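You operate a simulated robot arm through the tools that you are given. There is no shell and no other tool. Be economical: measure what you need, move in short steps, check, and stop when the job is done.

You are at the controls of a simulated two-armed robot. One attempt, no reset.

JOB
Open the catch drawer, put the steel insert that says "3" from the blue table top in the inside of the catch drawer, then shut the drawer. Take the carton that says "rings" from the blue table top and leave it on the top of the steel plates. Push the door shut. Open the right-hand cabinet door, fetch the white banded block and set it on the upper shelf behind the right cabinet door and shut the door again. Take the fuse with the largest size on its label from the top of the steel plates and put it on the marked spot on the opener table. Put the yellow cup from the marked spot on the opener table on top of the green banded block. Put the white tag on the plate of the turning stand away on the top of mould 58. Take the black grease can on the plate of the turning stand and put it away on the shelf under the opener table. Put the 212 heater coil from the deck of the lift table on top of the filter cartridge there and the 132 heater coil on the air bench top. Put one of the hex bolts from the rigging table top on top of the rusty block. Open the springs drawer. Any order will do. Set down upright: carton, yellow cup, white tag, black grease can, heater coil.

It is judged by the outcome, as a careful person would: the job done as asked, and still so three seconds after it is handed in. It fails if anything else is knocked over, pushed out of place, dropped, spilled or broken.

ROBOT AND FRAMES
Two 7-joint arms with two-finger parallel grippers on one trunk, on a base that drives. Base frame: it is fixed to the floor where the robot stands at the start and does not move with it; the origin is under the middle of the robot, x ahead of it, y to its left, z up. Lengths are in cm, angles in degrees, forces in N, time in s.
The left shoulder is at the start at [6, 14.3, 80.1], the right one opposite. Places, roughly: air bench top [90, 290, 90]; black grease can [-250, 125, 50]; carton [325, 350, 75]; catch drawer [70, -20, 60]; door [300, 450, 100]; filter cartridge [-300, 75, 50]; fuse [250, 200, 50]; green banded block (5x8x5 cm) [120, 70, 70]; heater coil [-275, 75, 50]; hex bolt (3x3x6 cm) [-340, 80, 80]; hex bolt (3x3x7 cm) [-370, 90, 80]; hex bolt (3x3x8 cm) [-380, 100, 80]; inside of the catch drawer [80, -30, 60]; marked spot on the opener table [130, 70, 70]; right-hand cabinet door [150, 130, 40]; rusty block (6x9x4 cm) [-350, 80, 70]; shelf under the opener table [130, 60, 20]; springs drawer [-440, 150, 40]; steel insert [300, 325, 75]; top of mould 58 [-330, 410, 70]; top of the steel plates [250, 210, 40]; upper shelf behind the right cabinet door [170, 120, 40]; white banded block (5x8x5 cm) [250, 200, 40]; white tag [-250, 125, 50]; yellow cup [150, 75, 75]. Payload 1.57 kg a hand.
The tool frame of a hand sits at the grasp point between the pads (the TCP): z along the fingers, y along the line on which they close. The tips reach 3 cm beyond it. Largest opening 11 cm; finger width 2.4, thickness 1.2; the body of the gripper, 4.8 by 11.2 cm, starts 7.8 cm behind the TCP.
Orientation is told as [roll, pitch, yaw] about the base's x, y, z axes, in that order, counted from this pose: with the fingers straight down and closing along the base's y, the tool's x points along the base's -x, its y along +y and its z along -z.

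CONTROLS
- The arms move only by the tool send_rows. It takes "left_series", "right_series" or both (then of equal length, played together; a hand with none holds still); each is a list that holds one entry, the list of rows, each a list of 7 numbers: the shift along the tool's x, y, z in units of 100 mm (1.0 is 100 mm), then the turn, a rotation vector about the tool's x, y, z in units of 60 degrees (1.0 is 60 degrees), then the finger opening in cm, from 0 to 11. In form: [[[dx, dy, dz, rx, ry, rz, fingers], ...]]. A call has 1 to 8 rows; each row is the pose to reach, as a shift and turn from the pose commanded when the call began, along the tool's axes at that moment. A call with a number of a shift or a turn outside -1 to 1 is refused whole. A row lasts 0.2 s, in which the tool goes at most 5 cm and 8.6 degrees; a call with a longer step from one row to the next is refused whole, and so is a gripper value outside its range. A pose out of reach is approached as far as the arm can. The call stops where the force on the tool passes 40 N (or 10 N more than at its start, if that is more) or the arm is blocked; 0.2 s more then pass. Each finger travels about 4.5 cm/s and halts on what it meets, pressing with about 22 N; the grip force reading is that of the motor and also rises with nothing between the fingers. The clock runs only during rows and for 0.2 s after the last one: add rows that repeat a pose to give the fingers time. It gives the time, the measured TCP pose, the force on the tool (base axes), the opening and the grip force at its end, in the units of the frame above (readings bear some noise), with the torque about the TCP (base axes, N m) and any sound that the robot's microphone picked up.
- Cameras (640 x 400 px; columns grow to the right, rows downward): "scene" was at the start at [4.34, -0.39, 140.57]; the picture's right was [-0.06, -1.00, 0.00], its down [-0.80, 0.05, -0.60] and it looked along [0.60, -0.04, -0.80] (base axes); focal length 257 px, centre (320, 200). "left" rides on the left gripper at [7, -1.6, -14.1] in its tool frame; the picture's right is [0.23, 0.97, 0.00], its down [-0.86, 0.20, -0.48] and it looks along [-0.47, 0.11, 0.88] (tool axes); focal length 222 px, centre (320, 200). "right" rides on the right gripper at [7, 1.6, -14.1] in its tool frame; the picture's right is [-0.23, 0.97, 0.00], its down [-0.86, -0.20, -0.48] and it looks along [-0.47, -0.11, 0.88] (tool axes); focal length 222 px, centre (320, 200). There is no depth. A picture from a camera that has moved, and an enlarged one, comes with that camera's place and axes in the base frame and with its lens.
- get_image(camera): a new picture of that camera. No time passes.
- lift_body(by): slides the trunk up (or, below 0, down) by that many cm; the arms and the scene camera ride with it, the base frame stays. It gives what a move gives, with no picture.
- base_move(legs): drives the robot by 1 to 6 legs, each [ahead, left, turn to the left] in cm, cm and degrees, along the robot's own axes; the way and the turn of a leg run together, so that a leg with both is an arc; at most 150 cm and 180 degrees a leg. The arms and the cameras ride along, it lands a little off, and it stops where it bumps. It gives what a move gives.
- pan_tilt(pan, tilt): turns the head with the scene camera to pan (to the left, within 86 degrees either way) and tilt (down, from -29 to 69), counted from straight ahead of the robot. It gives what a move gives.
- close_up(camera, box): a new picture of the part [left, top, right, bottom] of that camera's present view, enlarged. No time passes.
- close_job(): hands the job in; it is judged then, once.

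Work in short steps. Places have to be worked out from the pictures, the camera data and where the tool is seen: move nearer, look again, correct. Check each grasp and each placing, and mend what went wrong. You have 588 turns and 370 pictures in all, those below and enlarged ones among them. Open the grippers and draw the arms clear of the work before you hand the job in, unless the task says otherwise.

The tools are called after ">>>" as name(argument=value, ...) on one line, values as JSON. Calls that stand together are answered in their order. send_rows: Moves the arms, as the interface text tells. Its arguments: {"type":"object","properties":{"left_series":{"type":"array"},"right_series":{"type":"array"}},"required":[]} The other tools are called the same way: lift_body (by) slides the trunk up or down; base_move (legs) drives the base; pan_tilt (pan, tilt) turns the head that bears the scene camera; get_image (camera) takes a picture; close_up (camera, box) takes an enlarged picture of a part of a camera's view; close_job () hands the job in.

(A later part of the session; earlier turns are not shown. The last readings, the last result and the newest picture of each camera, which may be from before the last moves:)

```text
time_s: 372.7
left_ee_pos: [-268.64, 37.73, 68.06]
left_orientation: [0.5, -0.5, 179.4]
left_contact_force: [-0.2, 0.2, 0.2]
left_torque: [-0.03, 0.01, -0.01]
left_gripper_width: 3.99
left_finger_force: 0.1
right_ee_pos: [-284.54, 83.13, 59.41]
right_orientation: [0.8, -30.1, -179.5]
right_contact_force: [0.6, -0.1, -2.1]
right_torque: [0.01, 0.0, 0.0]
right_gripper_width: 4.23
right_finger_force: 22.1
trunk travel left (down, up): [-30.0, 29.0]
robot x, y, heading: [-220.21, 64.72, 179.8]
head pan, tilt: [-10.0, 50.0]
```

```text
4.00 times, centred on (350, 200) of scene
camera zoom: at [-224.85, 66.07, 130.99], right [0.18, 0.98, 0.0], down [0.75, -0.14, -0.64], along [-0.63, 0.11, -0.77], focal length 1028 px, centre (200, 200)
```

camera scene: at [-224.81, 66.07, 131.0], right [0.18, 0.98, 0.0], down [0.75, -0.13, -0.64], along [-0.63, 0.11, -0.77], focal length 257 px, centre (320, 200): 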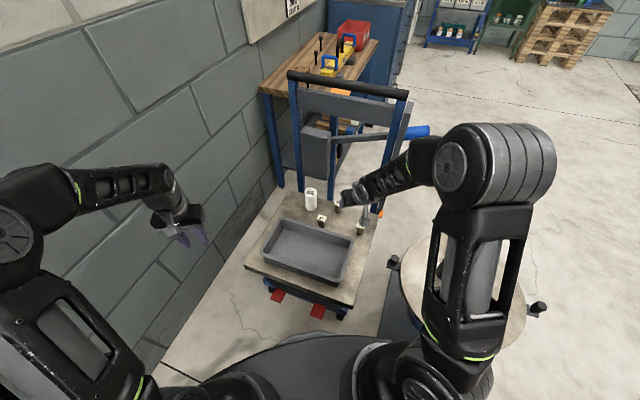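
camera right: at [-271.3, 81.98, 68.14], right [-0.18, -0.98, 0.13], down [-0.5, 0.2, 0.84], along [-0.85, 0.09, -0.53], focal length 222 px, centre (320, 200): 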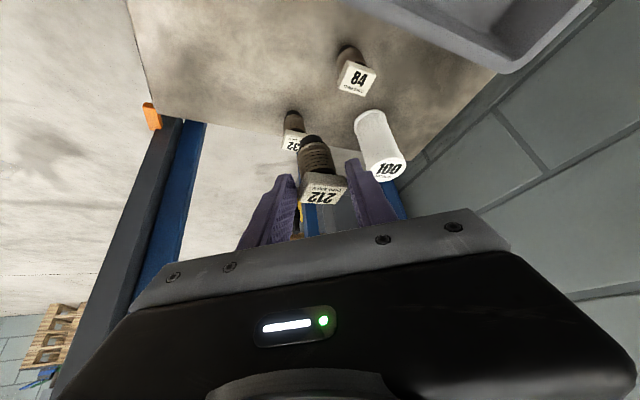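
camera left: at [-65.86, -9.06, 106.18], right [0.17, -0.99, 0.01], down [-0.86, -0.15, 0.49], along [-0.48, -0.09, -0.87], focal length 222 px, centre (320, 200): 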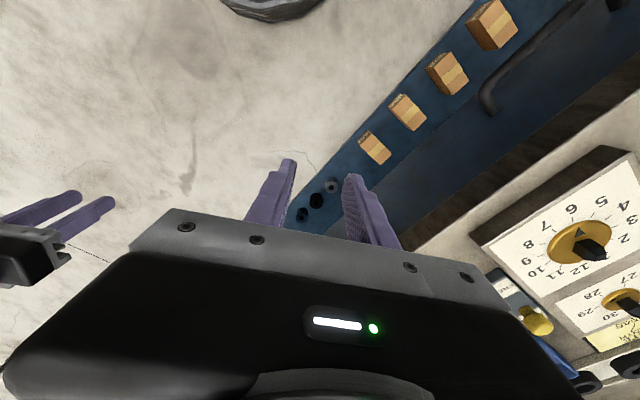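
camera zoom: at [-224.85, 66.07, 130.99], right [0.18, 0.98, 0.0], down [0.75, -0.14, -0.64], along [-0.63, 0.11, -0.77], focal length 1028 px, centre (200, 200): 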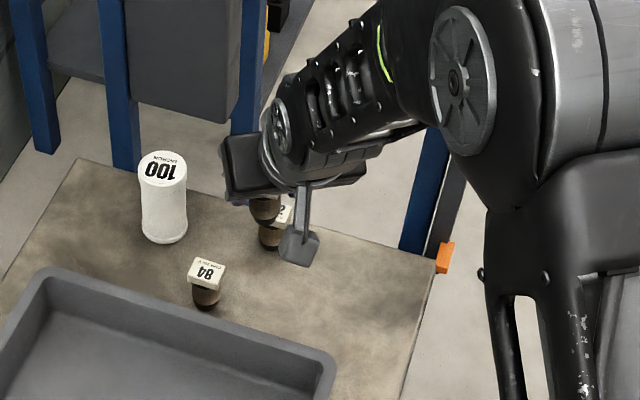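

Continue to above the filter.

>>> send_rows(right_series=[[[-0.25, 0.2, 0.0, 0, 0, 0, 1], [-0.45, 0.45, 0.1, 0, 0, 0, 1], [-0.65, 0.7, 0.2, 0, 0, 0, 1], [-0.75, 0.785, 0.26, 0, 0, 0, 1], [-0.75, 0.785, 0.26, 0, 0, 0, 1]]])

>>> get_image(camera="right")

>>> close_up(camera="scene", box=[280, 150, 380, 230])

```text
time_s: 373.9
left_ee_pos: [-268.62, 37.75, 67.98]
left_orientation: [0.5, -0.5, 179.4]
left_contact_force: [-0.3, 0.5, 0.0]
left_torque: [0.0, -0.01, 0.01]
left_gripper_width: 3.99
left_finger_force: 0.0
right_ee_pos: [-292.32, 75.26, 61.25]
right_orientation: [0.9, -30.2, -179.6]
right_contact_force: [0.6, 0.0, -1.1]
right_torque: [0.01, -0.02, 0.01]
right_gripper_width: 4.21
right_finger_force: 22.0
trunk travel left (down, up): [-30.0, 29.0]
robot x, y, heading: [-219.92, 65.0, 180.1]
head pan, tilt: [-10.0, 50.0]
```

```text
166 pictures are left
camera right: at [-279.04, 74.0, 69.9], right [-0.18, -0.98, 0.13], down [-0.5, 0.2, 0.84], along [-0.85, 0.09, -0.53], focal length 222 px, centre (320, 200)
```

right: 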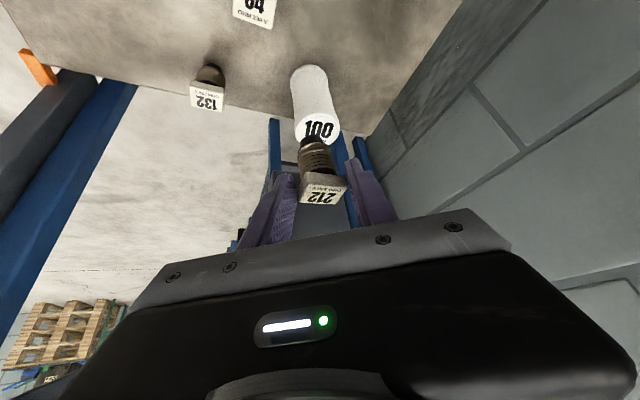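

```text
5.00 times, centred on (330, 190) of scene
camera zoom: at [-224.84, 66.07, 130.99], right [0.18, 0.98, 0.0], down [0.75, -0.13, -0.64], along [-0.63, 0.11, -0.77], focal length 1286 px, centre (270, 250)
```

zoom: 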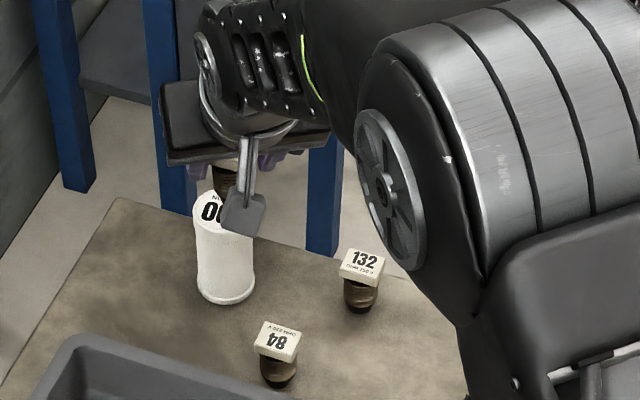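

Nearly centred; adjust 0.6 forward, 0.4 left and lower 2.8.

>>> send_rows(right_series=[[[-0.05, 0.04, 0.03, 0, 0, 0, 1], [0.03, 0.04, 0.16, 0, 0, 0, 1], [0.09, 0.04, 0.27, 0, 0, 0, 1], [0.09, 0.04, 0.27, 0, 0, 0, 1]]])

>>> get_image(camera="right")

>>> close_up(camera="scene", box=[290, 160, 350, 220])

```text
time_s: 374.9
left_ee_pos: [-268.69, 37.65, 68.12]
left_orientation: [0.4, -0.5, 179.4]
left_contact_force: [-0.5, 0.7, -0.1]
left_torque: [-0.01, 0.0, -0.01]
left_gripper_width: 4.02
left_finger_force: 0.1
right_ee_pos: [-292.85, 74.76, 58.36]
right_orientation: [0.9, -30.2, -179.6]
right_contact_force: [-0.5, -0.6, -1.2]
right_torque: [0.04, -0.01, 0.0]
right_gripper_width: 4.2
right_finger_force: 22.6
trunk travel left (down, up): [-30.0, 29.0]
robot x, y, heading: [-220.21, 65.01, 179.9]
head pan, tilt: [-10.0, 50.0]
```

```text
164 pictures are left
camera right: at [-279.6, 73.6, 67.13], right [-0.18, -0.98, 0.13], down [-0.5, 0.2, 0.84], along [-0.85, 0.09, -0.53], focal length 222 px, centre (320, 200)
```

right: 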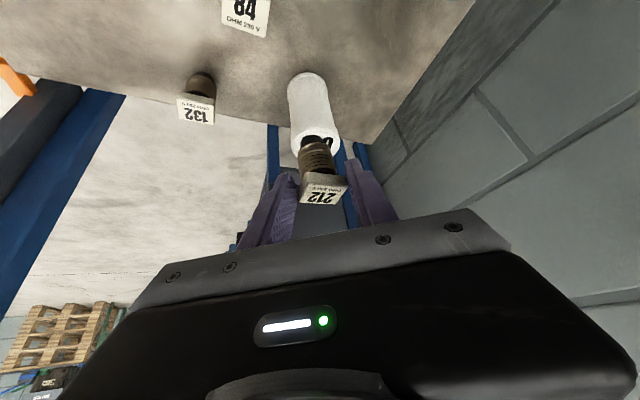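

```text
6.67 times, centred on (320, 190) of scene
camera zoom: at [-224.85, 66.07, 130.99], right [0.18, 0.98, 0.0], down [0.75, -0.13, -0.64], along [-0.63, 0.11, -0.77], focal length 1714 px, centre (320, 267)
```

zoom: 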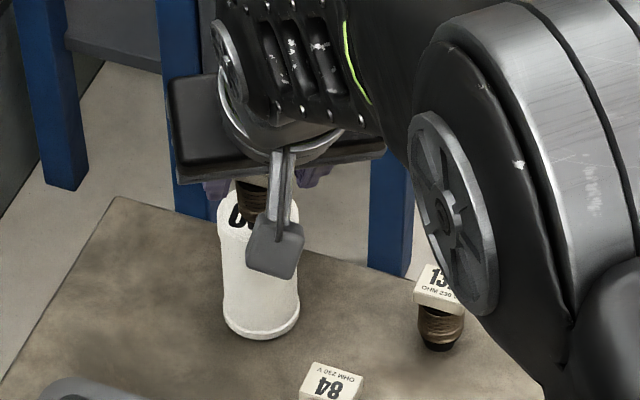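

Centred over the filter. Lower in small steps to contact.

>>> send_rows(right_series=[[[0.02, 0, 0.035, 0, 0, 0, 1], [0.035, 0, 0.06, 0, 0, 0, 1], [0.035, 0, 0.06, 0, 0, 0, 1]]])

>>> send_rows(right_series=[[[0.01, 0, 0.018, 0, 0, 0, 1], [0.02, 0, 0.035, 0, 0, 0, 1], [0.02, 0, 0.035, 0, 0, 0, 1]]])

```text
time_s: 375.7
left_ee_pos: [-268.52, 37.74, 68.13]
left_orientation: [0.5, -0.5, 179.5]
left_contact_force: [0.4, 0.0, -0.5]
left_torque: [0.03, -0.02, 0.0]
left_gripper_width: 3.99
left_finger_force: 0.0
right_ee_pos: [-292.92, 74.87, 57.62]
right_orientation: [0.9, -30.3, -179.5]
right_contact_force: [-0.4, 0.3, -1.6]
right_torque: [0.01, 0.0, 0.0]
right_gripper_width: 4.21
right_finger_force: 21.9
trunk travel left (down, up): [-30.0, 29.0]
robot x, y, heading: [-220.76, 64.72, 179.8]
head pan, tilt: [-10.0, 50.0]
```

```text
time_s: 376.5
left_ee_pos: [-268.61, 37.68, 68.18]
left_orientation: [0.5, -0.5, 179.3]
left_contact_force: [-0.2, 0.2, -0.1]
left_torque: [0.03, 0.01, 0.02]
left_gripper_width: 4.0
left_finger_force: 0.0
right_ee_pos: [-292.85, 74.81, 57.33]
right_orientation: [0.8, -30.2, -179.5]
right_contact_force: [0.2, 0.6, -0.4]
right_torque: [0.0, -0.01, 0.02]
right_gripper_width: 4.22
right_finger_force: 21.7
trunk travel left (down, up): [-30.0, 29.0]
robot x, y, heading: [-220.23, 64.56, 179.8]
head pan, tilt: [-10.0, 50.0]
```

>>> send_rows(right_series=[[[0.01, 0, 0.018, 0, 0, 0, 1], [0.02, 0, 0.035, 0, 0, 0, 1], [0.02, 0, 0.035, 0, 0, 0, 1]]])

>>> send_rows(right_series=[[[0.01, 0, 0.018, 0, 0, 0, 1], [0.02, 0, 0.035, 0, 0, 0, 1], [0.02, 0, 0.035, 0, 0, 0, 1]]])

>>> get_image(camera="right")

```text
time_s: 377.3
left_ee_pos: [-268.63, 37.75, 68.14]
left_orientation: [0.4, -0.5, 179.3]
left_contact_force: [0.1, -0.6, 0.6]
left_torque: [0.01, -0.01, -0.03]
left_gripper_width: 4.03
left_finger_force: 0.0
right_ee_pos: [-292.83, 74.81, 56.81]
right_orientation: [0.9, -30.2, -179.6]
right_contact_force: [-0.5, 0.6, -1.3]
right_torque: [-0.02, -0.01, 0.0]
right_gripper_width: 4.24
right_finger_force: 21.5
trunk travel left (down, up): [-30.0, 29.0]
robot x, y, heading: [-220.22, 64.57, 179.9]
head pan, tilt: [-10.0, 50.0]
```

```text
time_s: 378.1
left_ee_pos: [-268.59, 37.81, 68.0]
left_orientation: [0.5, -0.6, 179.4]
left_contact_force: [0.5, -0.9, -0.1]
left_torque: [-0.02, -0.01, 0.05]
left_gripper_width: 4.0
left_finger_force: 0.1
right_ee_pos: [-292.83, 74.72, 56.63]
right_orientation: [1.0, -30.3, -179.6]
right_contact_force: [0.9, -0.1, 2.7]
right_torque: [-0.03, -0.04, 0.01]
right_gripper_width: 4.17
right_finger_force: 21.5
trunk travel left (down, up): [-30.0, 29.0]
robot x, y, heading: [-219.52, 64.83, 180.2]
head pan, tilt: [-10.0, 50.0]
```

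```text
162 pictures are left
camera right: at [-279.61, 73.53, 65.4], right [-0.18, -0.98, 0.13], down [-0.5, 0.2, 0.84], along [-0.85, 0.09, -0.53], focal length 222 px, centre (320, 200)
```

right: 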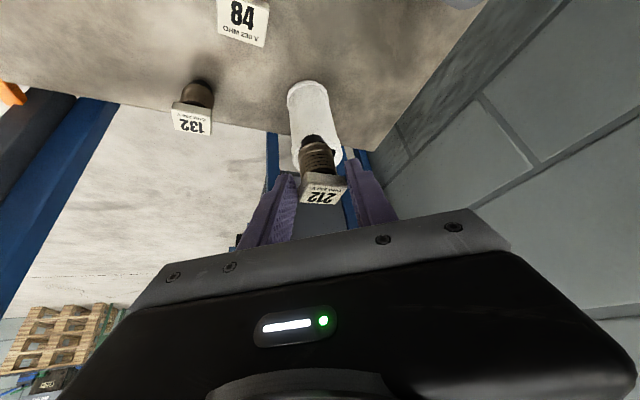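

Light contact. One more tiny step, then release slowly.

>>> send_rows(right_series=[[[0.007, 0, 0.012, 0, 0, 0, 1], [0.007, 0, 0.012, 0, 0, 0, 1]]])

>>> send_rows(right_series=[[[0, 0, 0, 0, 0, 0, 4.6], [0, 0, 0, 0, 0, 0, 5.2], [0, 0, 0, 0, 0, 0, 6], [0, 0, 0, 0, 0, 0, 6.5], [0, 0, 0, 0, 0, 0, 6.5]]])

>>> get_image(camera="right")

```text
time_s: 378.7
left_ee_pos: [-268.57, 37.66, 68.08]
left_orientation: [0.5, -0.4, 179.4]
left_contact_force: [0.9, -0.8, 0.4]
left_torque: [-0.01, -0.04, 0.0]
left_gripper_width: 4.02
left_finger_force: 0.1
right_ee_pos: [-292.85, 74.83, 56.64]
right_orientation: [0.9, -30.3, -179.6]
right_contact_force: [2.3, -1.0, 8.0]
right_torque: [-0.04, 0.01, 0.01]
right_gripper_width: 4.18
right_finger_force: 22.3
trunk travel left (down, up): [-30.0, 29.0]
robot x, y, heading: [-219.89, 64.95, 180.0]
head pan, tilt: [-10.0, 50.0]
```

```text
time_s: 379.9
left_ee_pos: [-268.58, 37.67, 68.21]
left_orientation: [0.5, -0.5, 179.4]
left_contact_force: [-0.7, -0.3, -1.1]
left_torque: [-0.04, -0.03, 0.0]
left_gripper_width: 4.0
left_finger_force: 0.0
right_ee_pos: [-292.84, 74.66, 56.4]
right_orientation: [0.9, -30.2, -179.5]
right_contact_force: [-1.2, -0.1, 0.0]
right_torque: [0.0, 0.0, 0.03]
right_gripper_width: 6.49
right_finger_force: 0.0
trunk travel left (down, up): [-30.0, 29.0]
robot x, y, heading: [-220.31, 64.43, 179.9]
head pan, tilt: [-10.0, 50.0]
```

```text
161 pictures are left
camera right: at [-279.63, 73.58, 65.23], right [-0.18, -0.98, 0.13], down [-0.5, 0.2, 0.84], along [-0.85, 0.09, -0.53], focal length 222 px, centre (320, 200)
```

right: 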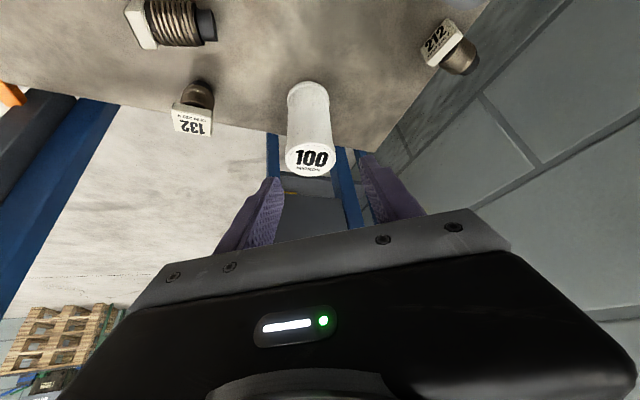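

The coil toppled off the filter and knocked the 84 coil over. I raise the hand and assess so I can mend it.

>>> send_rows(right_series=[[[-0.12, 0, -0.2, 0, 0, 0, 6.5], [-0.25, 0, -0.43, 0, 0, 0, 6.5], [-0.37, 0, -0.65, 0, 0, 0, 6.5], [-0.5, 0, -0.86, 0, 0, 0, 6.5]]])

>>> get_image(camera="right")

>>> close_up(camera="scene", box=[260, 150, 400, 260])

```text
time_s: 380.9
left_ee_pos: [-268.66, 37.84, 68.09]
left_orientation: [0.5, -0.5, 179.4]
left_contact_force: [-0.5, -0.2, -0.3]
left_torque: [-0.02, 0.0, 0.01]
left_gripper_width: 4.0
left_finger_force: 0.0
right_ee_pos: [-292.84, 74.84, 66.35]
right_orientation: [1.0, -30.1, -179.5]
right_contact_force: [-0.1, 0.5, 0.3]
right_torque: [0.01, 0.0, -0.03]
right_gripper_width: 6.49
right_finger_force: 0.1
trunk travel left (down, up): [-30.0, 29.0]
robot x, y, heading: [-219.77, 64.78, 179.6]
head pan, tilt: [-10.0, 50.0]
```

```text
160 pictures are left
camera right: at [-279.57, 73.66, 75.1], right [-0.18, -0.98, 0.13], down [-0.5, 0.2, 0.84], along [-0.85, 0.09, -0.53], focal length 222 px, centre (320, 200)
```

right: 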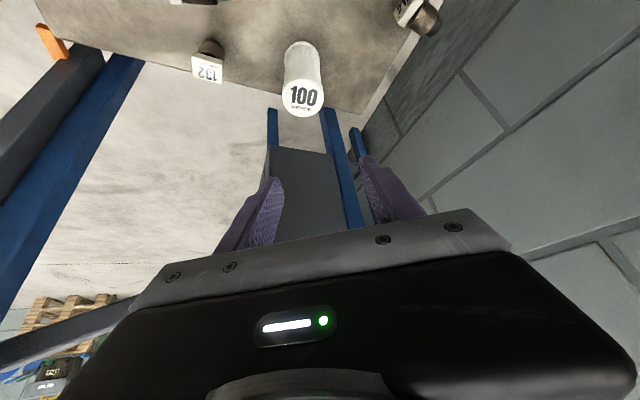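

```text
3.64 times, centred on (330, 205) of scene
camera zoom: at [-224.82, 66.07, 130.99], right [0.18, 0.98, 0.0], down [0.75, -0.13, -0.64], along [-0.63, 0.11, -0.77], focal length 935 px, centre (284, 182)
```

zoom: 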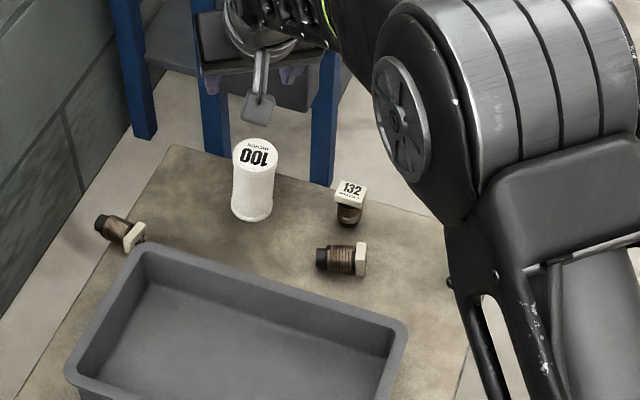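

Both 212 and 84 lie on the deck. From the lift table's right side the fingers can take the coil heads straight on and stand them up. I raise, back out, and drive around the turning stand to that side.

>>> lift_body(by=22)

>>> send_rows(right_series=[[[0.2, 0, -0.2, 0, 0.12, 0, 6], [0.4, 0, -0.4, 0, 0.24, 0, 6], [0.6, 0, -0.5, 0, 0.36, 0, 6], [0.8, 0, -0.5, 0, 0.5, 0, 6], [0.9, 0, -0.5, 0, 0.5, 0, 6]]])

>>> base_move(legs=[[-42, 0, 0], [0, -115, 0], [100, 0, 0]])

>>> pan_tilt(pan=40, tilt=40)

>>> get_image(camera="scene")

```text
time_s: 383.3
left_ee_pos: [-268.54, 37.81, 90.03]
left_orientation: [0.5, -0.6, 179.4]
left_contact_force: [0.4, 0.0, 0.1]
left_torque: [0.0, -0.01, 0.02]
left_gripper_width: 3.99
left_finger_force: 0.0
right_ee_pos: [-292.97, 74.96, 88.28]
right_orientation: [0.9, -30.2, -179.5]
right_contact_force: [-0.2, -0.1, -0.4]
right_torque: [0.03, -0.03, 0.0]
right_gripper_width: 6.51
right_finger_force: 0.1
trunk travel left (down, up): [-52.0, 7.0]
robot x, y, heading: [-220.57, 64.72, 180.0]
head pan, tilt: [-10.0, 50.0]
```

```text
time_s: 384.5
left_ee_pos: [-268.56, 37.7, 90.06]
left_orientation: [0.4, -0.6, 179.4]
left_contact_force: [0.5, 0.7, -0.3]
left_torque: [0.02, 0.05, -0.03]
left_gripper_width: 4.0
left_finger_force: 0.0
right_ee_pos: [-282.41, 75.02, 87.99]
right_orientation: [0.9, -0.2, -179.1]
right_contact_force: [0.5, -0.4, 0.0]
right_torque: [-0.01, -0.01, -0.01]
right_gripper_width: 6.01
right_finger_force: 0.1
trunk travel left (down, up): [-52.0, 7.0]
robot x, y, heading: [-220.26, 64.52, 180.0]
head pan, tilt: [-10.0, 50.0]
```

```text
time_s: 397.3
left_ee_pos: [-325.87, 150.29, 89.98]
left_orientation: [0.5, -0.5, -179.7]
left_contact_force: [0.4, 0.4, -0.6]
left_torque: [-0.02, 0.03, -0.01]
left_gripper_width: 4.0
left_finger_force: 0.0
right_ee_pos: [-340.26, 187.42, 87.92]
right_orientation: [0.9, -0.2, -178.2]
right_contact_force: [-0.5, -0.6, -0.3]
right_torque: [0.01, -0.03, 0.02]
right_gripper_width: 5.99
right_finger_force: 0.1
trunk travel left (down, up): [-52.0, 7.0]
robot x, y, heading: [-277.91, 177.88, -179.4]
head pan, tilt: [-10.0, 50.0]
```

```text
time_s: 398.4
left_ee_pos: [-325.72, 150.27, 90.16]
left_orientation: [0.5, -0.5, -179.7]
left_contact_force: [0.3, 0.2, 0.2]
left_torque: [0.0, 0.0, 0.01]
left_gripper_width: 3.99
left_finger_force: 0.1
right_ee_pos: [-340.32, 187.46, 88.09]
right_orientation: [0.9, -0.2, -178.2]
right_contact_force: [-0.4, 0.1, 0.1]
right_torque: [0.02, -0.03, -0.02]
right_gripper_width: 6.02
right_finger_force: 0.1
trunk travel left (down, up): [-52.0, 7.0]
robot x, y, heading: [-277.97, 177.86, -179.0]
head pan, tilt: [40.0, 40.0]
```

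```text
158 pictures are left
camera scene: at [-281.39, 172.59, 154.41], right [-0.65, 0.76, 0.0], down [0.49, 0.42, -0.77], along [-0.58, -0.5, -0.64], focal length 257 px, centre (320, 200)
```

scene: 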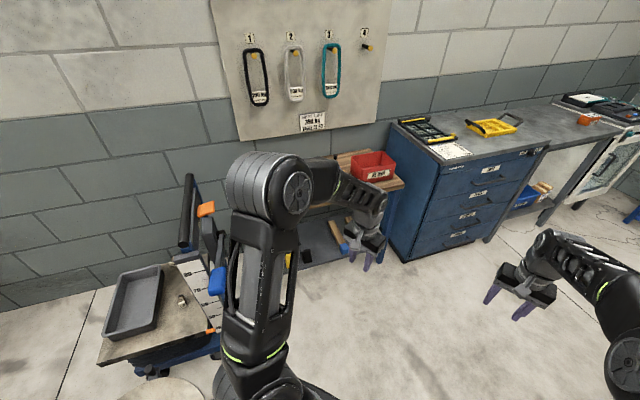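

Turn left 90° to face the lift table from its right side.

>>> base_move(legs=[[8, 0, 0], [0, 0, 89]])

>>> pan_tilt(pan=0, tilt=50)

>>> base_move(legs=[[25, 0, 0]])

>>> get_image(camera="scene")

```text
time_s: 403.3
left_ee_pos: [-257.89, 130.18, 90.1]
left_orientation: [0.5, -0.4, -89.4]
left_contact_force: [-0.1, 0.5, 0.3]
left_torque: [0.01, 0.0, -0.01]
left_gripper_width: 3.98
left_finger_force: 0.1
right_ee_pos: [-295.13, 115.56, 87.94]
right_orientation: [0.8, -0.2, -87.9]
right_contact_force: [0.9, -0.2, 0.4]
right_torque: [0.0, -0.01, 0.01]
right_gripper_width: 6.0
right_finger_force: 0.1
trunk travel left (down, up): [-52.0, 7.0]
robot x, y, heading: [-285.68, 177.8, -88.9]
head pan, tilt: [40.0, 40.0]
```

```text
time_s: 404.4
left_ee_pos: [-258.05, 130.12, 90.08]
left_orientation: [0.5, -0.5, -89.4]
left_contact_force: [-0.3, 0.1, 0.2]
left_torque: [-0.03, 0.04, -0.01]
left_gripper_width: 4.0
left_finger_force: 0.0
right_ee_pos: [-295.06, 115.55, 87.94]
right_orientation: [0.8, -0.2, -87.9]
right_contact_force: [-0.3, -0.6, 0.4]
right_torque: [-0.02, 0.0, 0.01]
right_gripper_width: 6.01
right_finger_force: 0.1
trunk travel left (down, up): [-52.0, 7.0]
robot x, y, heading: [-286.06, 177.94, -89.1]
head pan, tilt: [0.0, 50.0]
```

```text
time_s: 405.5
left_ee_pos: [-257.76, 122.13, 90.19]
left_orientation: [0.5, -0.4, -89.4]
left_contact_force: [-0.2, 0.8, 0.2]
left_torque: [-0.05, 0.0, 0.01]
left_gripper_width: 4.02
left_finger_force: 0.0
right_ee_pos: [-294.67, 108.34, 88.0]
right_orientation: [0.8, 1.2, -87.5]
right_contact_force: [0.7, 1.0, -1.3]
right_torque: [0.01, 0.03, 0.03]
right_gripper_width: 6.01
right_finger_force: 0.3
trunk travel left (down, up): [-52.0, 7.0]
robot x, y, heading: [-285.8, 169.95, -88.8]
head pan, tilt: [0.0, 50.0]
stopped in leg 1: the force on the tool passed its limit (the readings are from after the stop); the commanded pose is now the measured one
```

```text
157 pictures are left
camera scene: at [-285.67, 165.43, 152.98], right [-1.0, -0.02, 0.0], down [-0.01, 0.77, -0.64], along [0.01, -0.64, -0.77], focal length 257 px, centre (320, 200)
```

scene: 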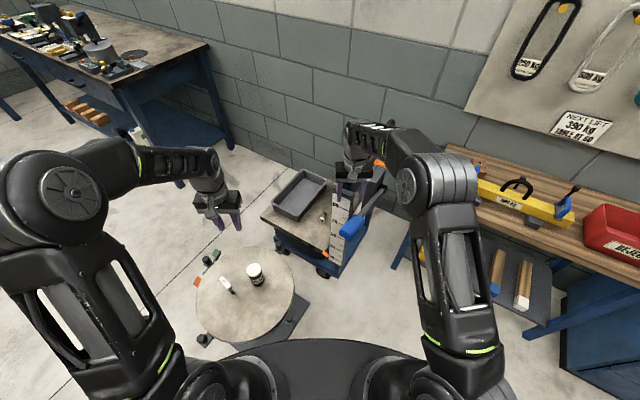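

The right hand touched the lift's lever. Back off at once.

>>> base_move(legs=[[-8, 0, 0]])

>>> close_up(camera="scene", box=[250, 110, 430, 280])

```text
time_s: 406.6
left_ee_pos: [-258.02, 130.44, 90.19]
left_orientation: [0.4, -0.5, -89.3]
left_contact_force: [1.0, -0.3, 0.5]
left_torque: [-0.01, 0.02, -0.02]
left_gripper_width: 4.01
left_finger_force: 0.1
right_ee_pos: [-294.96, 116.63, 87.96]
right_orientation: [0.8, 1.2, -87.6]
right_contact_force: [-0.3, 0.1, -0.9]
right_torque: [0.0, -0.01, 0.0]
right_gripper_width: 5.98
right_finger_force: 0.0
trunk travel left (down, up): [-52.0, 7.0]
robot x, y, heading: [-286.23, 178.15, -88.9]
head pan, tilt: [0.0, 50.0]
```

```text
2.35 times, centred on (340, 195) of scene
camera zoom: at [-285.85, 173.72, 153.0], right [-1.0, -0.02, 0.0], down [-0.01, 0.77, -0.64], along [0.01, -0.64, -0.77], focal length 605 px, centre (273, 212)
```

zoom: 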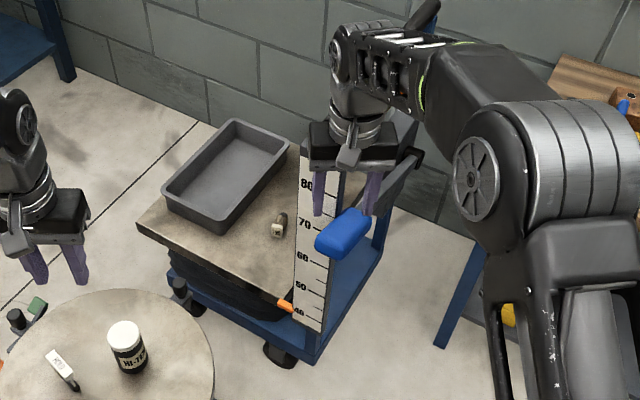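

The lift's lever and scale post block this side. New plan: from the front, pick each fallen coil by its body, lay it on the turning stand, re-grip from the head side, stand it up, then place it. Drive back round to the front.

>>> base_move(legs=[[0, 0, -91], [-104, 0, 0], [0, 111, 0], [34, 0, 0]])

>>> pan_tilt(pan=-10, tilt=50)

>>> get_image(camera="scene")

```text
time_s: 423.0
left_ee_pos: [-261.9, 38.84, 90.06]
left_orientation: [0.4, -0.3, 180.0]
left_contact_force: [-0.1, 0.3, 0.5]
left_torque: [-0.01, 0.01, 0.0]
left_gripper_width: 3.97
left_finger_force: 0.0
right_ee_pos: [-275.47, 76.21, 87.97]
right_orientation: [0.9, 1.2, -178.3]
right_contact_force: [-0.8, 0.8, 0.0]
right_torque: [0.0, -0.06, -0.01]
right_gripper_width: 5.97
right_finger_force: 0.1
trunk travel left (down, up): [-52.0, 7.0]
robot x, y, heading: [-213.74, 66.21, -179.6]
head pan, tilt: [0.0, 50.0]
```

```text
time_s: 423.8
left_ee_pos: [-261.91, 38.9, 90.17]
left_orientation: [0.5, -0.4, 179.9]
left_contact_force: [0.0, -0.8, 0.7]
left_torque: [0.04, -0.03, 0.04]
left_gripper_width: 3.99
left_finger_force: 0.0
right_ee_pos: [-275.42, 76.06, 87.94]
right_orientation: [0.7, 1.3, -178.2]
right_contact_force: [0.1, -0.2, -0.6]
right_torque: [0.01, -0.02, 0.01]
right_gripper_width: 6.01
right_finger_force: 0.1
trunk travel left (down, up): [-52.0, 7.0]
robot x, y, heading: [-213.42, 66.49, -179.5]
head pan, tilt: [-10.0, 50.0]
```

```text
155 pictures are left
camera scene: at [-218.37, 67.71, 152.99], right [0.17, 0.99, 0.0], down [0.76, -0.13, -0.64], along [-0.63, 0.11, -0.77], focal length 257 px, centre (320, 200)
```

scene: 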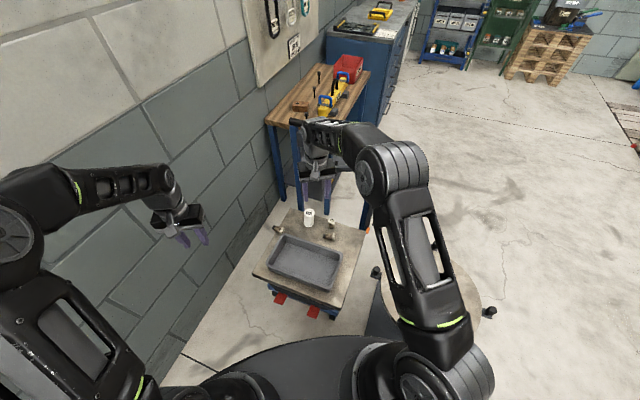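

Turn the right hand ~80° left (CCW) at height to match the 84 coil's axis, then move over it.

>>> send_rows(right_series=[[[0, 0, 0, 0, 0, -0.13, 6], [0, 0, 0, 0, 0, -0.26, 6], [0, 0, 0, 0, 0, -0.39, 6], [0, 0, 0, 0, 0, -0.52, 6], [0, 0, 0, 0, 0, -0.65, 6], [0, 0, 0, 0, 0, -0.78, 6], [0, 0, 0, 0, 0, -0.91, 6], [0, 0, 0, 0, 0, -1.0, 6]]])

>>> send_rows(right_series=[[[0, 0, 0, 0, 0, -0.13, 6], [0, 0, 0, 0, 0, -0.26, 6], [0, 0, 0, 0, 0, -0.35, 6]]])

>>> base_move(legs=[[6, 0, -0.5]])

>>> lift_body(by=-20)

>>> get_image(camera="right")

>>> close_up(camera="scene", box=[250, 150, 410, 270])

```text
time_s: 425.6
left_ee_pos: [-261.83, 39.0, 90.07]
left_orientation: [0.5, -0.4, 179.9]
left_contact_force: [0.0, -0.6, 0.4]
left_torque: [0.03, -0.04, 0.0]
left_gripper_width: 3.99
left_finger_force: 0.0
right_ee_pos: [-275.4, 76.08, 87.91]
right_orientation: [1.5, 0.0, -118.1]
right_contact_force: [0.2, 0.5, -0.9]
right_torque: [0.03, 0.0, 0.0]
right_gripper_width: 6.0
right_finger_force: 0.0
trunk travel left (down, up): [-52.0, 7.0]
robot x, y, heading: [-213.68, 66.54, -179.8]
head pan, tilt: [-10.0, 50.0]
```

```text
time_s: 426.4
left_ee_pos: [-261.92, 38.96, 90.03]
left_orientation: [0.5, -0.3, 179.9]
left_contact_force: [0.1, -0.6, -0.5]
left_torque: [-0.01, 0.01, -0.01]
left_gripper_width: 4.01
left_finger_force: 0.0
right_ee_pos: [-275.33, 76.09, 88.0]
right_orientation: [1.3, -0.6, -97.1]
right_contact_force: [0.3, 0.2, 0.5]
right_torque: [-0.03, 0.0, 0.01]
right_gripper_width: 6.0
right_finger_force: 0.0
trunk travel left (down, up): [-52.0, 7.0]
robot x, y, heading: [-214.1, 66.36, -179.6]
head pan, tilt: [-10.0, 50.0]
```

```text
time_s: 427.3
left_ee_pos: [-268.1, 39.45, 90.07]
left_orientation: [0.5, -0.4, 179.4]
left_contact_force: [-0.7, 0.2, 0.4]
left_torque: [-0.03, -0.02, 0.02]
left_gripper_width: 4.0
left_finger_force: 0.2
right_ee_pos: [-281.32, 76.57, 87.77]
right_orientation: [1.4, -0.7, -97.8]
right_contact_force: [-1.0, 0.4, -0.1]
right_torque: [0.0, -0.04, 0.04]
right_gripper_width: 6.03
right_finger_force: 0.0
trunk travel left (down, up): [-52.0, 7.0]
robot x, y, heading: [-219.56, 66.4, 179.9]
head pan, tilt: [-10.0, 50.0]
```

```text
time_s: 429.5
left_ee_pos: [-268.11, 39.32, 70.05]
left_orientation: [0.5, -0.4, 179.4]
left_contact_force: [0.0, 0.9, 0.5]
left_torque: [-0.02, -0.01, -0.01]
left_gripper_width: 3.99
left_finger_force: 0.1
right_ee_pos: [-281.29, 76.58, 67.85]
right_orientation: [1.3, -0.6, -97.7]
right_contact_force: [0.1, 0.1, -0.1]
right_torque: [0.01, 0.02, 0.03]
right_gripper_width: 6.02
right_finger_force: 0.0
trunk travel left (down, up): [-32.0, 27.0]
robot x, y, heading: [-219.55, 66.53, 180.0]
head pan, tilt: [-10.0, 50.0]
```

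```text
154 pictures are left
camera right: at [-278.9, 83.55, 82.05], right [0.93, -0.36, 0.02], down [-0.32, -0.81, 0.48], along [-0.15, -0.46, -0.88], focal length 222 px, centre (320, 200)
```

right: 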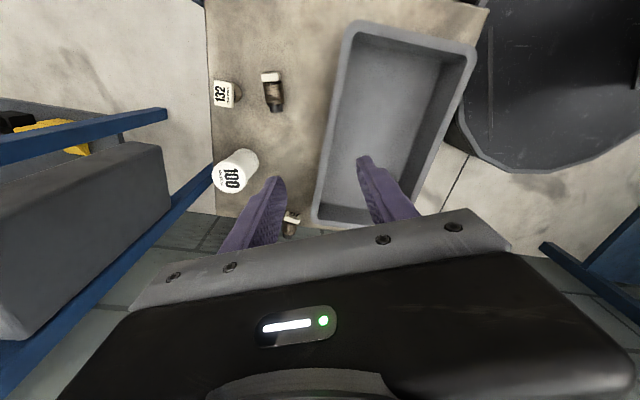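

```text
3.33 times, centred on (330, 210) of scene
camera zoom: at [-224.3, 67.75, 133.0], right [0.18, 0.98, 0.0], down [0.75, -0.13, -0.64], along [-0.63, 0.11, -0.77], focal length 857 px, centre (287, 167)
```

zoom: 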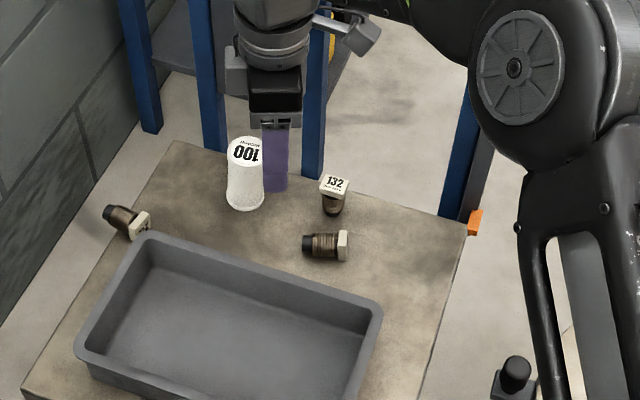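

The tool is aligned with the 84 coil's axis; its body is at (-285.4, 83.3). Move over it with a narrow opening and descend.

>>> send_rows(right_series=[[[0.2, -0.17, 0.1, 0, 0, 0, 4.4], [0.4, -0.34, 0.3, 0, 0, 0, 4.4], [0.61, -0.5, 0.6, 0, 0, 0, 4.4], [0.61, -0.5, 0.9, 0, 0, 0, 4.4], [0.61, -0.5, 1.0, 0, 0, 0, 4.4]]])

>>> get_image(camera="right")

```text
time_s: 430.7
left_ee_pos: [-268.05, 39.37, 69.97]
left_orientation: [0.5, -0.4, 179.3]
left_contact_force: [-0.7, -1.2, 0.8]
left_torque: [0.01, 0.01, -0.02]
left_gripper_width: 3.99
left_finger_force: 0.0
right_ee_pos: [-285.11, 83.17, 57.76]
right_orientation: [1.2, -0.6, -97.8]
right_contact_force: [-0.8, 0.8, -0.9]
right_torque: [-0.01, 0.0, 0.02]
right_gripper_width: 4.39
right_finger_force: 0.0
trunk travel left (down, up): [-32.0, 27.0]
robot x, y, heading: [-219.44, 66.28, 179.7]
head pan, tilt: [-10.0, 50.0]
```

```text
152 pictures are left
camera right: at [-282.85, 90.09, 71.92], right [0.93, -0.36, 0.02], down [-0.32, -0.81, 0.48], along [-0.15, -0.46, -0.88], focal length 222 px, centre (320, 200)
```

right: 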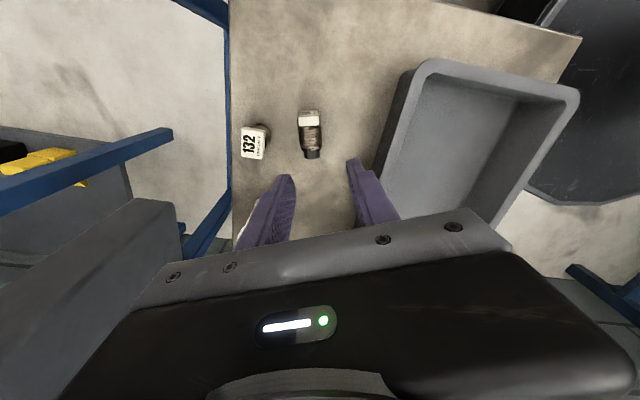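

Fine-adjust and lower to grip height.

>>> send_rows(right_series=[[[0.1, -0.05, 0.3, 0, 0, 0.03, 4.4], [0.1, -0.05, 0.6, 0, 0, 0.06, 4.4], [0.1, -0.05, 0.9, 0, 0, 0.06, 4.4], [0.1, -0.05, 1.0, 0, 0, 0.06, 4.4]]])

>>> get_image(camera="right")

```text
time_s: 431.7
left_ee_pos: [-268.08, 39.5, 70.18]
left_orientation: [0.5, -0.2, 179.4]
left_contact_force: [0.1, -0.2, 0.1]
left_torque: [-0.01, 0.0, -0.03]
left_gripper_width: 4.0
left_finger_force: 0.1
right_ee_pos: [-285.29, 84.13, 47.66]
right_orientation: [1.3, -0.4, -101.4]
right_contact_force: [-0.7, -0.7, -0.6]
right_torque: [-0.01, -0.02, 0.0]
right_gripper_width: 4.43
right_finger_force: 0.1
trunk travel left (down, up): [-32.0, 27.0]
robot x, y, heading: [-219.71, 66.46, 179.9]
head pan, tilt: [-10.0, 50.0]
```

```text
151 pictures are left
camera right: at [-282.52, 90.9, 61.81], right [0.91, -0.41, 0.02], down [-0.37, -0.79, 0.48], along [-0.18, -0.45, -0.88], focal length 222 px, centre (320, 200)
```

right: 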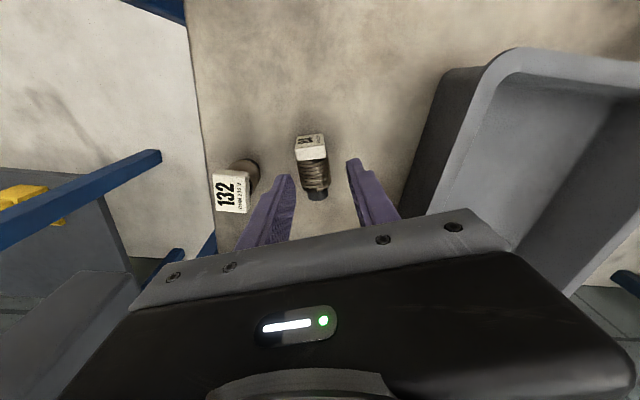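

Lower 1.3 and close on the body, then lift.

>>> send_rows(right_series=[[[0, 0, 0.07, 0, 0, 0, 4.4], [0, 0, 0.13, 0, 0, 0, 4.4], [0, 0, 0.13, 0, 0, 0, 2.5], [0, 0, 0.13, 0, 0, 0, 1], [0, 0, 0.13, 0, 0, 0, 1]]])

>>> send_rows(right_series=[[[0, 0, -0.3, 0, 0, 0, 1], [0, 0, -0.6, 0, 0, 0, 1], [0, 0, -0.9, 0, 0, 0, 1], [0, 0, -1.0, 0, 0, 0, 1]]])

>>> lift_body(by=12)

>>> get_image(camera="right")

```text
time_s: 432.9
left_ee_pos: [-268.11, 39.38, 70.07]
left_orientation: [0.5, -0.3, 179.3]
left_contact_force: [0.7, 0.5, 0.1]
left_torque: [-0.01, 0.0, 0.03]
left_gripper_width: 4.01
left_finger_force: 0.1
right_ee_pos: [-285.41, 84.04, 46.35]
right_orientation: [1.5, -0.5, -101.4]
right_contact_force: [-0.2, -1.4, -0.9]
right_torque: [0.0, -0.06, 0.0]
right_gripper_width: 1.04
right_finger_force: 0.2
trunk travel left (down, up): [-32.0, 27.0]
robot x, y, heading: [-219.5, 66.1, 179.9]
head pan, tilt: [-10.0, 50.0]
```

```text
time_s: 433.9
left_ee_pos: [-268.17, 39.5, 70.01]
left_orientation: [0.4, -0.3, 179.3]
left_contact_force: [0.0, -0.5, 0.4]
left_torque: [-0.01, 0.0, 0.02]
left_gripper_width: 4.0
left_finger_force: 0.1
right_ee_pos: [-285.43, 84.26, 56.33]
right_orientation: [1.4, -0.5, -101.3]
right_contact_force: [-0.2, -0.6, -0.1]
right_torque: [0.0, 0.0, 0.0]
right_gripper_width: 1.02
right_finger_force: 0.0
trunk travel left (down, up): [-32.0, 27.0]
robot x, y, heading: [-219.64, 66.57, 179.7]
head pan, tilt: [-10.0, 50.0]
```

```text
time_s: 435.4
left_ee_pos: [-268.03, 39.5, 82.11]
left_orientation: [0.5, -0.4, 179.5]
left_contact_force: [0.1, 1.4, 0.7]
left_torque: [0.02, -0.03, 0.02]
left_gripper_width: 4.0
left_finger_force: 0.1
right_ee_pos: [-285.58, 84.27, 68.45]
right_orientation: [1.4, -0.5, -101.4]
right_contact_force: [0.1, 0.3, 0.3]
right_torque: [-0.01, -0.01, -0.05]
right_gripper_width: 0.99
right_finger_force: 0.1
trunk travel left (down, up): [-44.0, 15.0]
robot x, y, heading: [-219.75, 66.34, 179.8]
head pan, tilt: [-10.0, 50.0]
```

```text
150 pictures are left
camera right: at [-282.71, 91.01, 82.5], right [0.91, -0.41, 0.03], down [-0.37, -0.79, 0.48], along [-0.18, -0.45, -0.88], focal length 222 px, centre (320, 200)
```

right: 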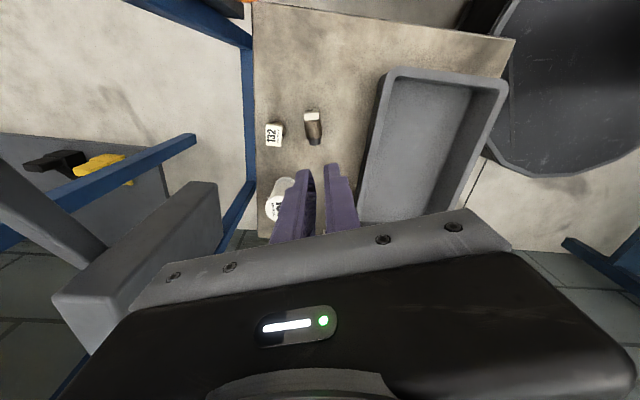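

The fingers closed above the coil: the deck is lower than assumed (~41). Go down again deeper, watching for contact.

>>> lift_body(by=-12)

>>> send_rows(right_series=[[[0, 0, 0, 0, 0, 0, 4.4], [0.0, -0.04, 0.3, 0, 0, 0, 4.4], [0.0, -0.04, 0.6, 0, 0, 0, 4.4], [0.0, -0.04, 0.9, 0, 0, 0, 4.4], [0.0, -0.04, 1.0, 0, 0, 0, 4.4]]])

>>> send_rows(right_series=[[[0, 0, 0.06, 0, 0, 0, 4.4], [0, 0, 0.12, 0, 0, 0, 4.4], [0, 0, 0.18, 0, 0, 0, 4.4], [0, 0, 0.24, 0, 0, 0, 4.4], [0, 0, 0.3, 0, 0, 0, 4.4]]])

>>> get_image(camera="right")

```text
time_s: 436.9
left_ee_pos: [-268.03, 39.41, 70.13]
left_orientation: [0.5, -0.4, 179.5]
left_contact_force: [0.1, 0.7, 0.1]
left_torque: [-0.03, -0.01, -0.04]
left_gripper_width: 4.0
left_finger_force: 0.1
right_ee_pos: [-285.45, 84.21, 56.44]
right_orientation: [1.3, -0.6, -101.4]
right_contact_force: [-0.6, 0.0, 1.3]
right_torque: [-0.01, 0.0, 0.03]
right_gripper_width: 1.02
right_finger_force: 0.1
trunk travel left (down, up): [-32.0, 27.0]
robot x, y, heading: [-219.9, 66.51, 179.9]
head pan, tilt: [-10.0, 50.0]
```

```text
time_s: 438.1
left_ee_pos: [-268.14, 39.36, 70.06]
left_orientation: [0.5, -0.4, 179.4]
left_contact_force: [0.5, -0.4, -0.5]
left_torque: [-0.07, -0.01, 0.02]
left_gripper_width: 3.99
left_finger_force: 0.1
right_ee_pos: [-285.72, 84.25, 46.46]
right_orientation: [1.2, -0.5, -101.4]
right_contact_force: [0.3, -0.5, -0.8]
right_torque: [0.04, -0.02, 0.01]
right_gripper_width: 4.39
right_finger_force: 0.1
trunk travel left (down, up): [-32.0, 27.0]
robot x, y, heading: [-219.62, 66.13, 180.1]
head pan, tilt: [-10.0, 50.0]
```

```text
time_s: 439.3
left_ee_pos: [-268.13, 39.39, 70.09]
left_orientation: [0.5, -0.4, 179.4]
left_contact_force: [0.8, -0.2, -0.2]
left_torque: [-0.04, 0.0, 0.01]
left_gripper_width: 3.99
left_finger_force: 0.1
right_ee_pos: [-285.59, 84.16, 43.41]
right_orientation: [1.3, -0.4, -101.3]
right_contact_force: [0.0, -0.6, -0.1]
right_torque: [0.0, 0.02, 0.01]
right_gripper_width: 4.41
right_finger_force: 0.0
trunk travel left (down, up): [-32.0, 27.0]
robot x, y, heading: [-219.79, 66.41, 180.0]
head pan, tilt: [-10.0, 50.0]
```

```text
149 pictures are left
camera right: at [-282.82, 90.94, 57.6], right [0.91, -0.41, 0.02], down [-0.37, -0.79, 0.48], along [-0.18, -0.45, -0.88], focal length 222 px, centre (320, 200)
```

right: 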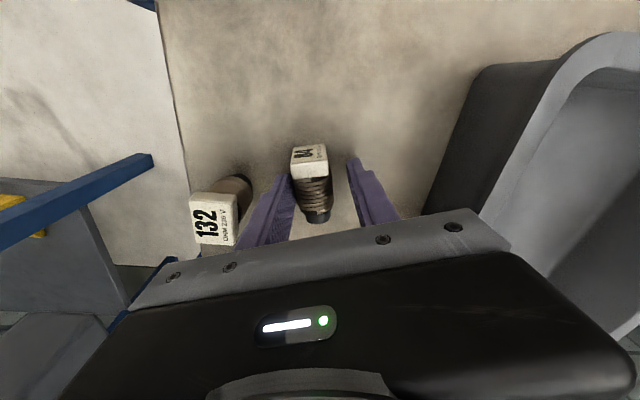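

No deck contact yet; the coil body is between the pads. Close here.

>>> send_rows(right_series=[[[0, 0, 0.04, 0, 0, 0, 4.4], [0, 0, 0.04, 0, 0, 0, 2.5], [0, 0, 0.04, 0, 0, 0, 1], [0, 0, 0.04, 0, 0, 0, 1], [0, 0, 0.04, 0, 0, 0, 1]]])

>>> send_rows(right_series=[[[0, 0, -0.3, 0, 0, 0, 1], [0, 0, -0.6, 0, 0, 0, 1], [0, 0, -0.9, 0, 0, 0, 1], [0, 0, -1.0, 0, 0, 0, 1]]])

>>> get_image(camera="right")

```text
time_s: 440.5
left_ee_pos: [-268.12, 39.4, 70.1]
left_orientation: [0.5, -0.4, 179.4]
left_contact_force: [0.5, -0.1, 0.1]
left_torque: [0.01, 0.03, -0.03]
left_gripper_width: 3.99
left_finger_force: 0.1
right_ee_pos: [-285.57, 84.04, 43.06]
right_orientation: [1.5, -0.5, -101.4]
right_contact_force: [0.2, 1.6, 3.7]
right_torque: [0.48, -0.13, -0.18]
right_gripper_width: 1.73
right_finger_force: 21.8
trunk travel left (down, up): [-32.0, 27.0]
robot x, y, heading: [-219.39, 66.54, 179.8]
head pan, tilt: [-10.0, 50.0]
```

```text
time_s: 441.5
left_ee_pos: [-268.09, 39.44, 70.1]
left_orientation: [0.4, -0.5, 179.4]
left_contact_force: [0.3, 0.0, 0.9]
left_torque: [-0.01, 0.0, -0.01]
left_gripper_width: 4.0
left_finger_force: 0.0
right_ee_pos: [-285.8, 84.24, 52.87]
right_orientation: [1.4, -0.4, -101.3]
right_contact_force: [0.6, -0.4, -2.3]
right_torque: [-0.04, -0.04, -0.02]
right_gripper_width: 2.84
right_finger_force: 22.0
trunk travel left (down, up): [-32.0, 27.0]
robot x, y, heading: [-219.71, 66.06, 179.9]
head pan, tilt: [-10.0, 50.0]
```

```text
148 pictures are left
camera right: at [-282.99, 90.98, 67.04], right [0.91, -0.41, 0.03], down [-0.37, -0.79, 0.48], along [-0.18, -0.45, -0.88], focal length 222 px, centre (320, 200)
```

right: 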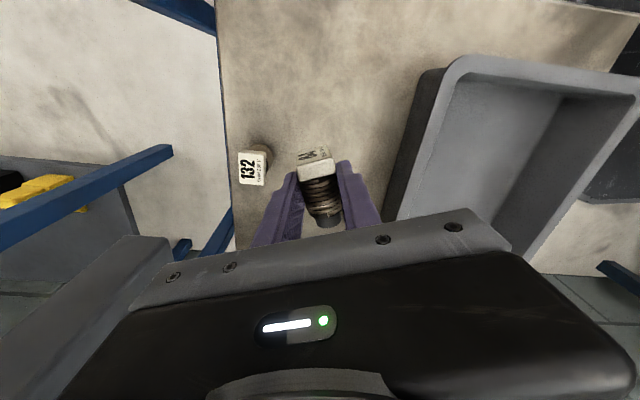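

The 84 coil is gripped by its body (the deck is at z≈40, so the filter top is ≈50 and its centre ≈(-296,74.7), which explains the earlier miss). Carry it to the turning stand: raise, back up, and turn to face the stand.

>>> lift_body(by=22)

>>> base_move(legs=[[-16, 0, 0], [0, 0, -56]])

>>> pan_tilt(pan=0, tilt=50)

>>> get_image(camera="scene")

```text
time_s: 443.8
left_ee_pos: [-268.22, 39.41, 92.04]
left_orientation: [0.5, -0.4, 179.3]
left_contact_force: [-0.4, 0.0, -0.2]
left_torque: [0.02, 0.0, 0.02]
left_gripper_width: 4.0
left_finger_force: 0.1
right_ee_pos: [-285.82, 84.27, 74.89]
right_orientation: [1.4, -0.5, -101.3]
right_contact_force: [0.1, -0.5, -0.9]
right_torque: [0.03, 0.01, 0.03]
right_gripper_width: 2.83
right_finger_force: 22.1
trunk travel left (down, up): [-54.0, 5.0]
robot x, y, heading: [-219.62, 66.41, 180.0]
head pan, tilt: [-10.0, 50.0]
```

```text
time_s: 447.7
left_ee_pos: [-253.53, 90.7, 92.14]
left_orientation: [0.4, -0.4, 124.2]
left_contact_force: [-0.2, -0.8, 0.4]
left_torque: [-0.01, 0.04, -0.01]
left_gripper_width: 3.99
left_finger_force: 0.0
right_ee_pos: [-226.85, 130.77, 74.86]
right_orientation: [1.4, -0.6, -156.5]
right_contact_force: [-0.1, -0.1, -0.2]
right_torque: [0.01, 0.02, -0.02]
right_gripper_width: 2.81
right_finger_force: 22.1
trunk travel left (down, up): [-54.0, 5.0]
robot x, y, heading: [-203.56, 66.14, 124.8]
head pan, tilt: [-10.0, 50.0]
```

```text
time_s: 448.4
left_ee_pos: [-253.65, 90.75, 92.04]
left_orientation: [0.5, -0.4, 124.2]
left_contact_force: [0.8, -0.5, 0.2]
left_torque: [0.04, -0.03, 0.0]
left_gripper_width: 3.99
left_finger_force: 0.1
right_ee_pos: [-226.85, 130.74, 74.89]
right_orientation: [1.5, -0.5, -156.5]
right_contact_force: [0.6, 0.4, -1.3]
right_torque: [0.03, -0.02, -0.04]
right_gripper_width: 2.79
right_finger_force: 21.9
trunk travel left (down, up): [-54.0, 5.0]
robot x, y, heading: [-203.67, 66.53, 124.8]
head pan, tilt: [0.0, 50.0]
```

```text
147 pictures are left
camera scene: at [-206.51, 70.28, 154.99], right [0.82, 0.57, 0.0], down [0.44, -0.63, -0.64], along [-0.37, 0.53, -0.77], focal length 257 px, centre (320, 200)
```

scene: 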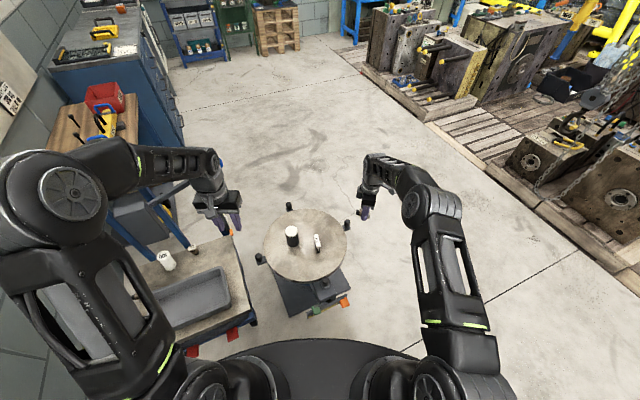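

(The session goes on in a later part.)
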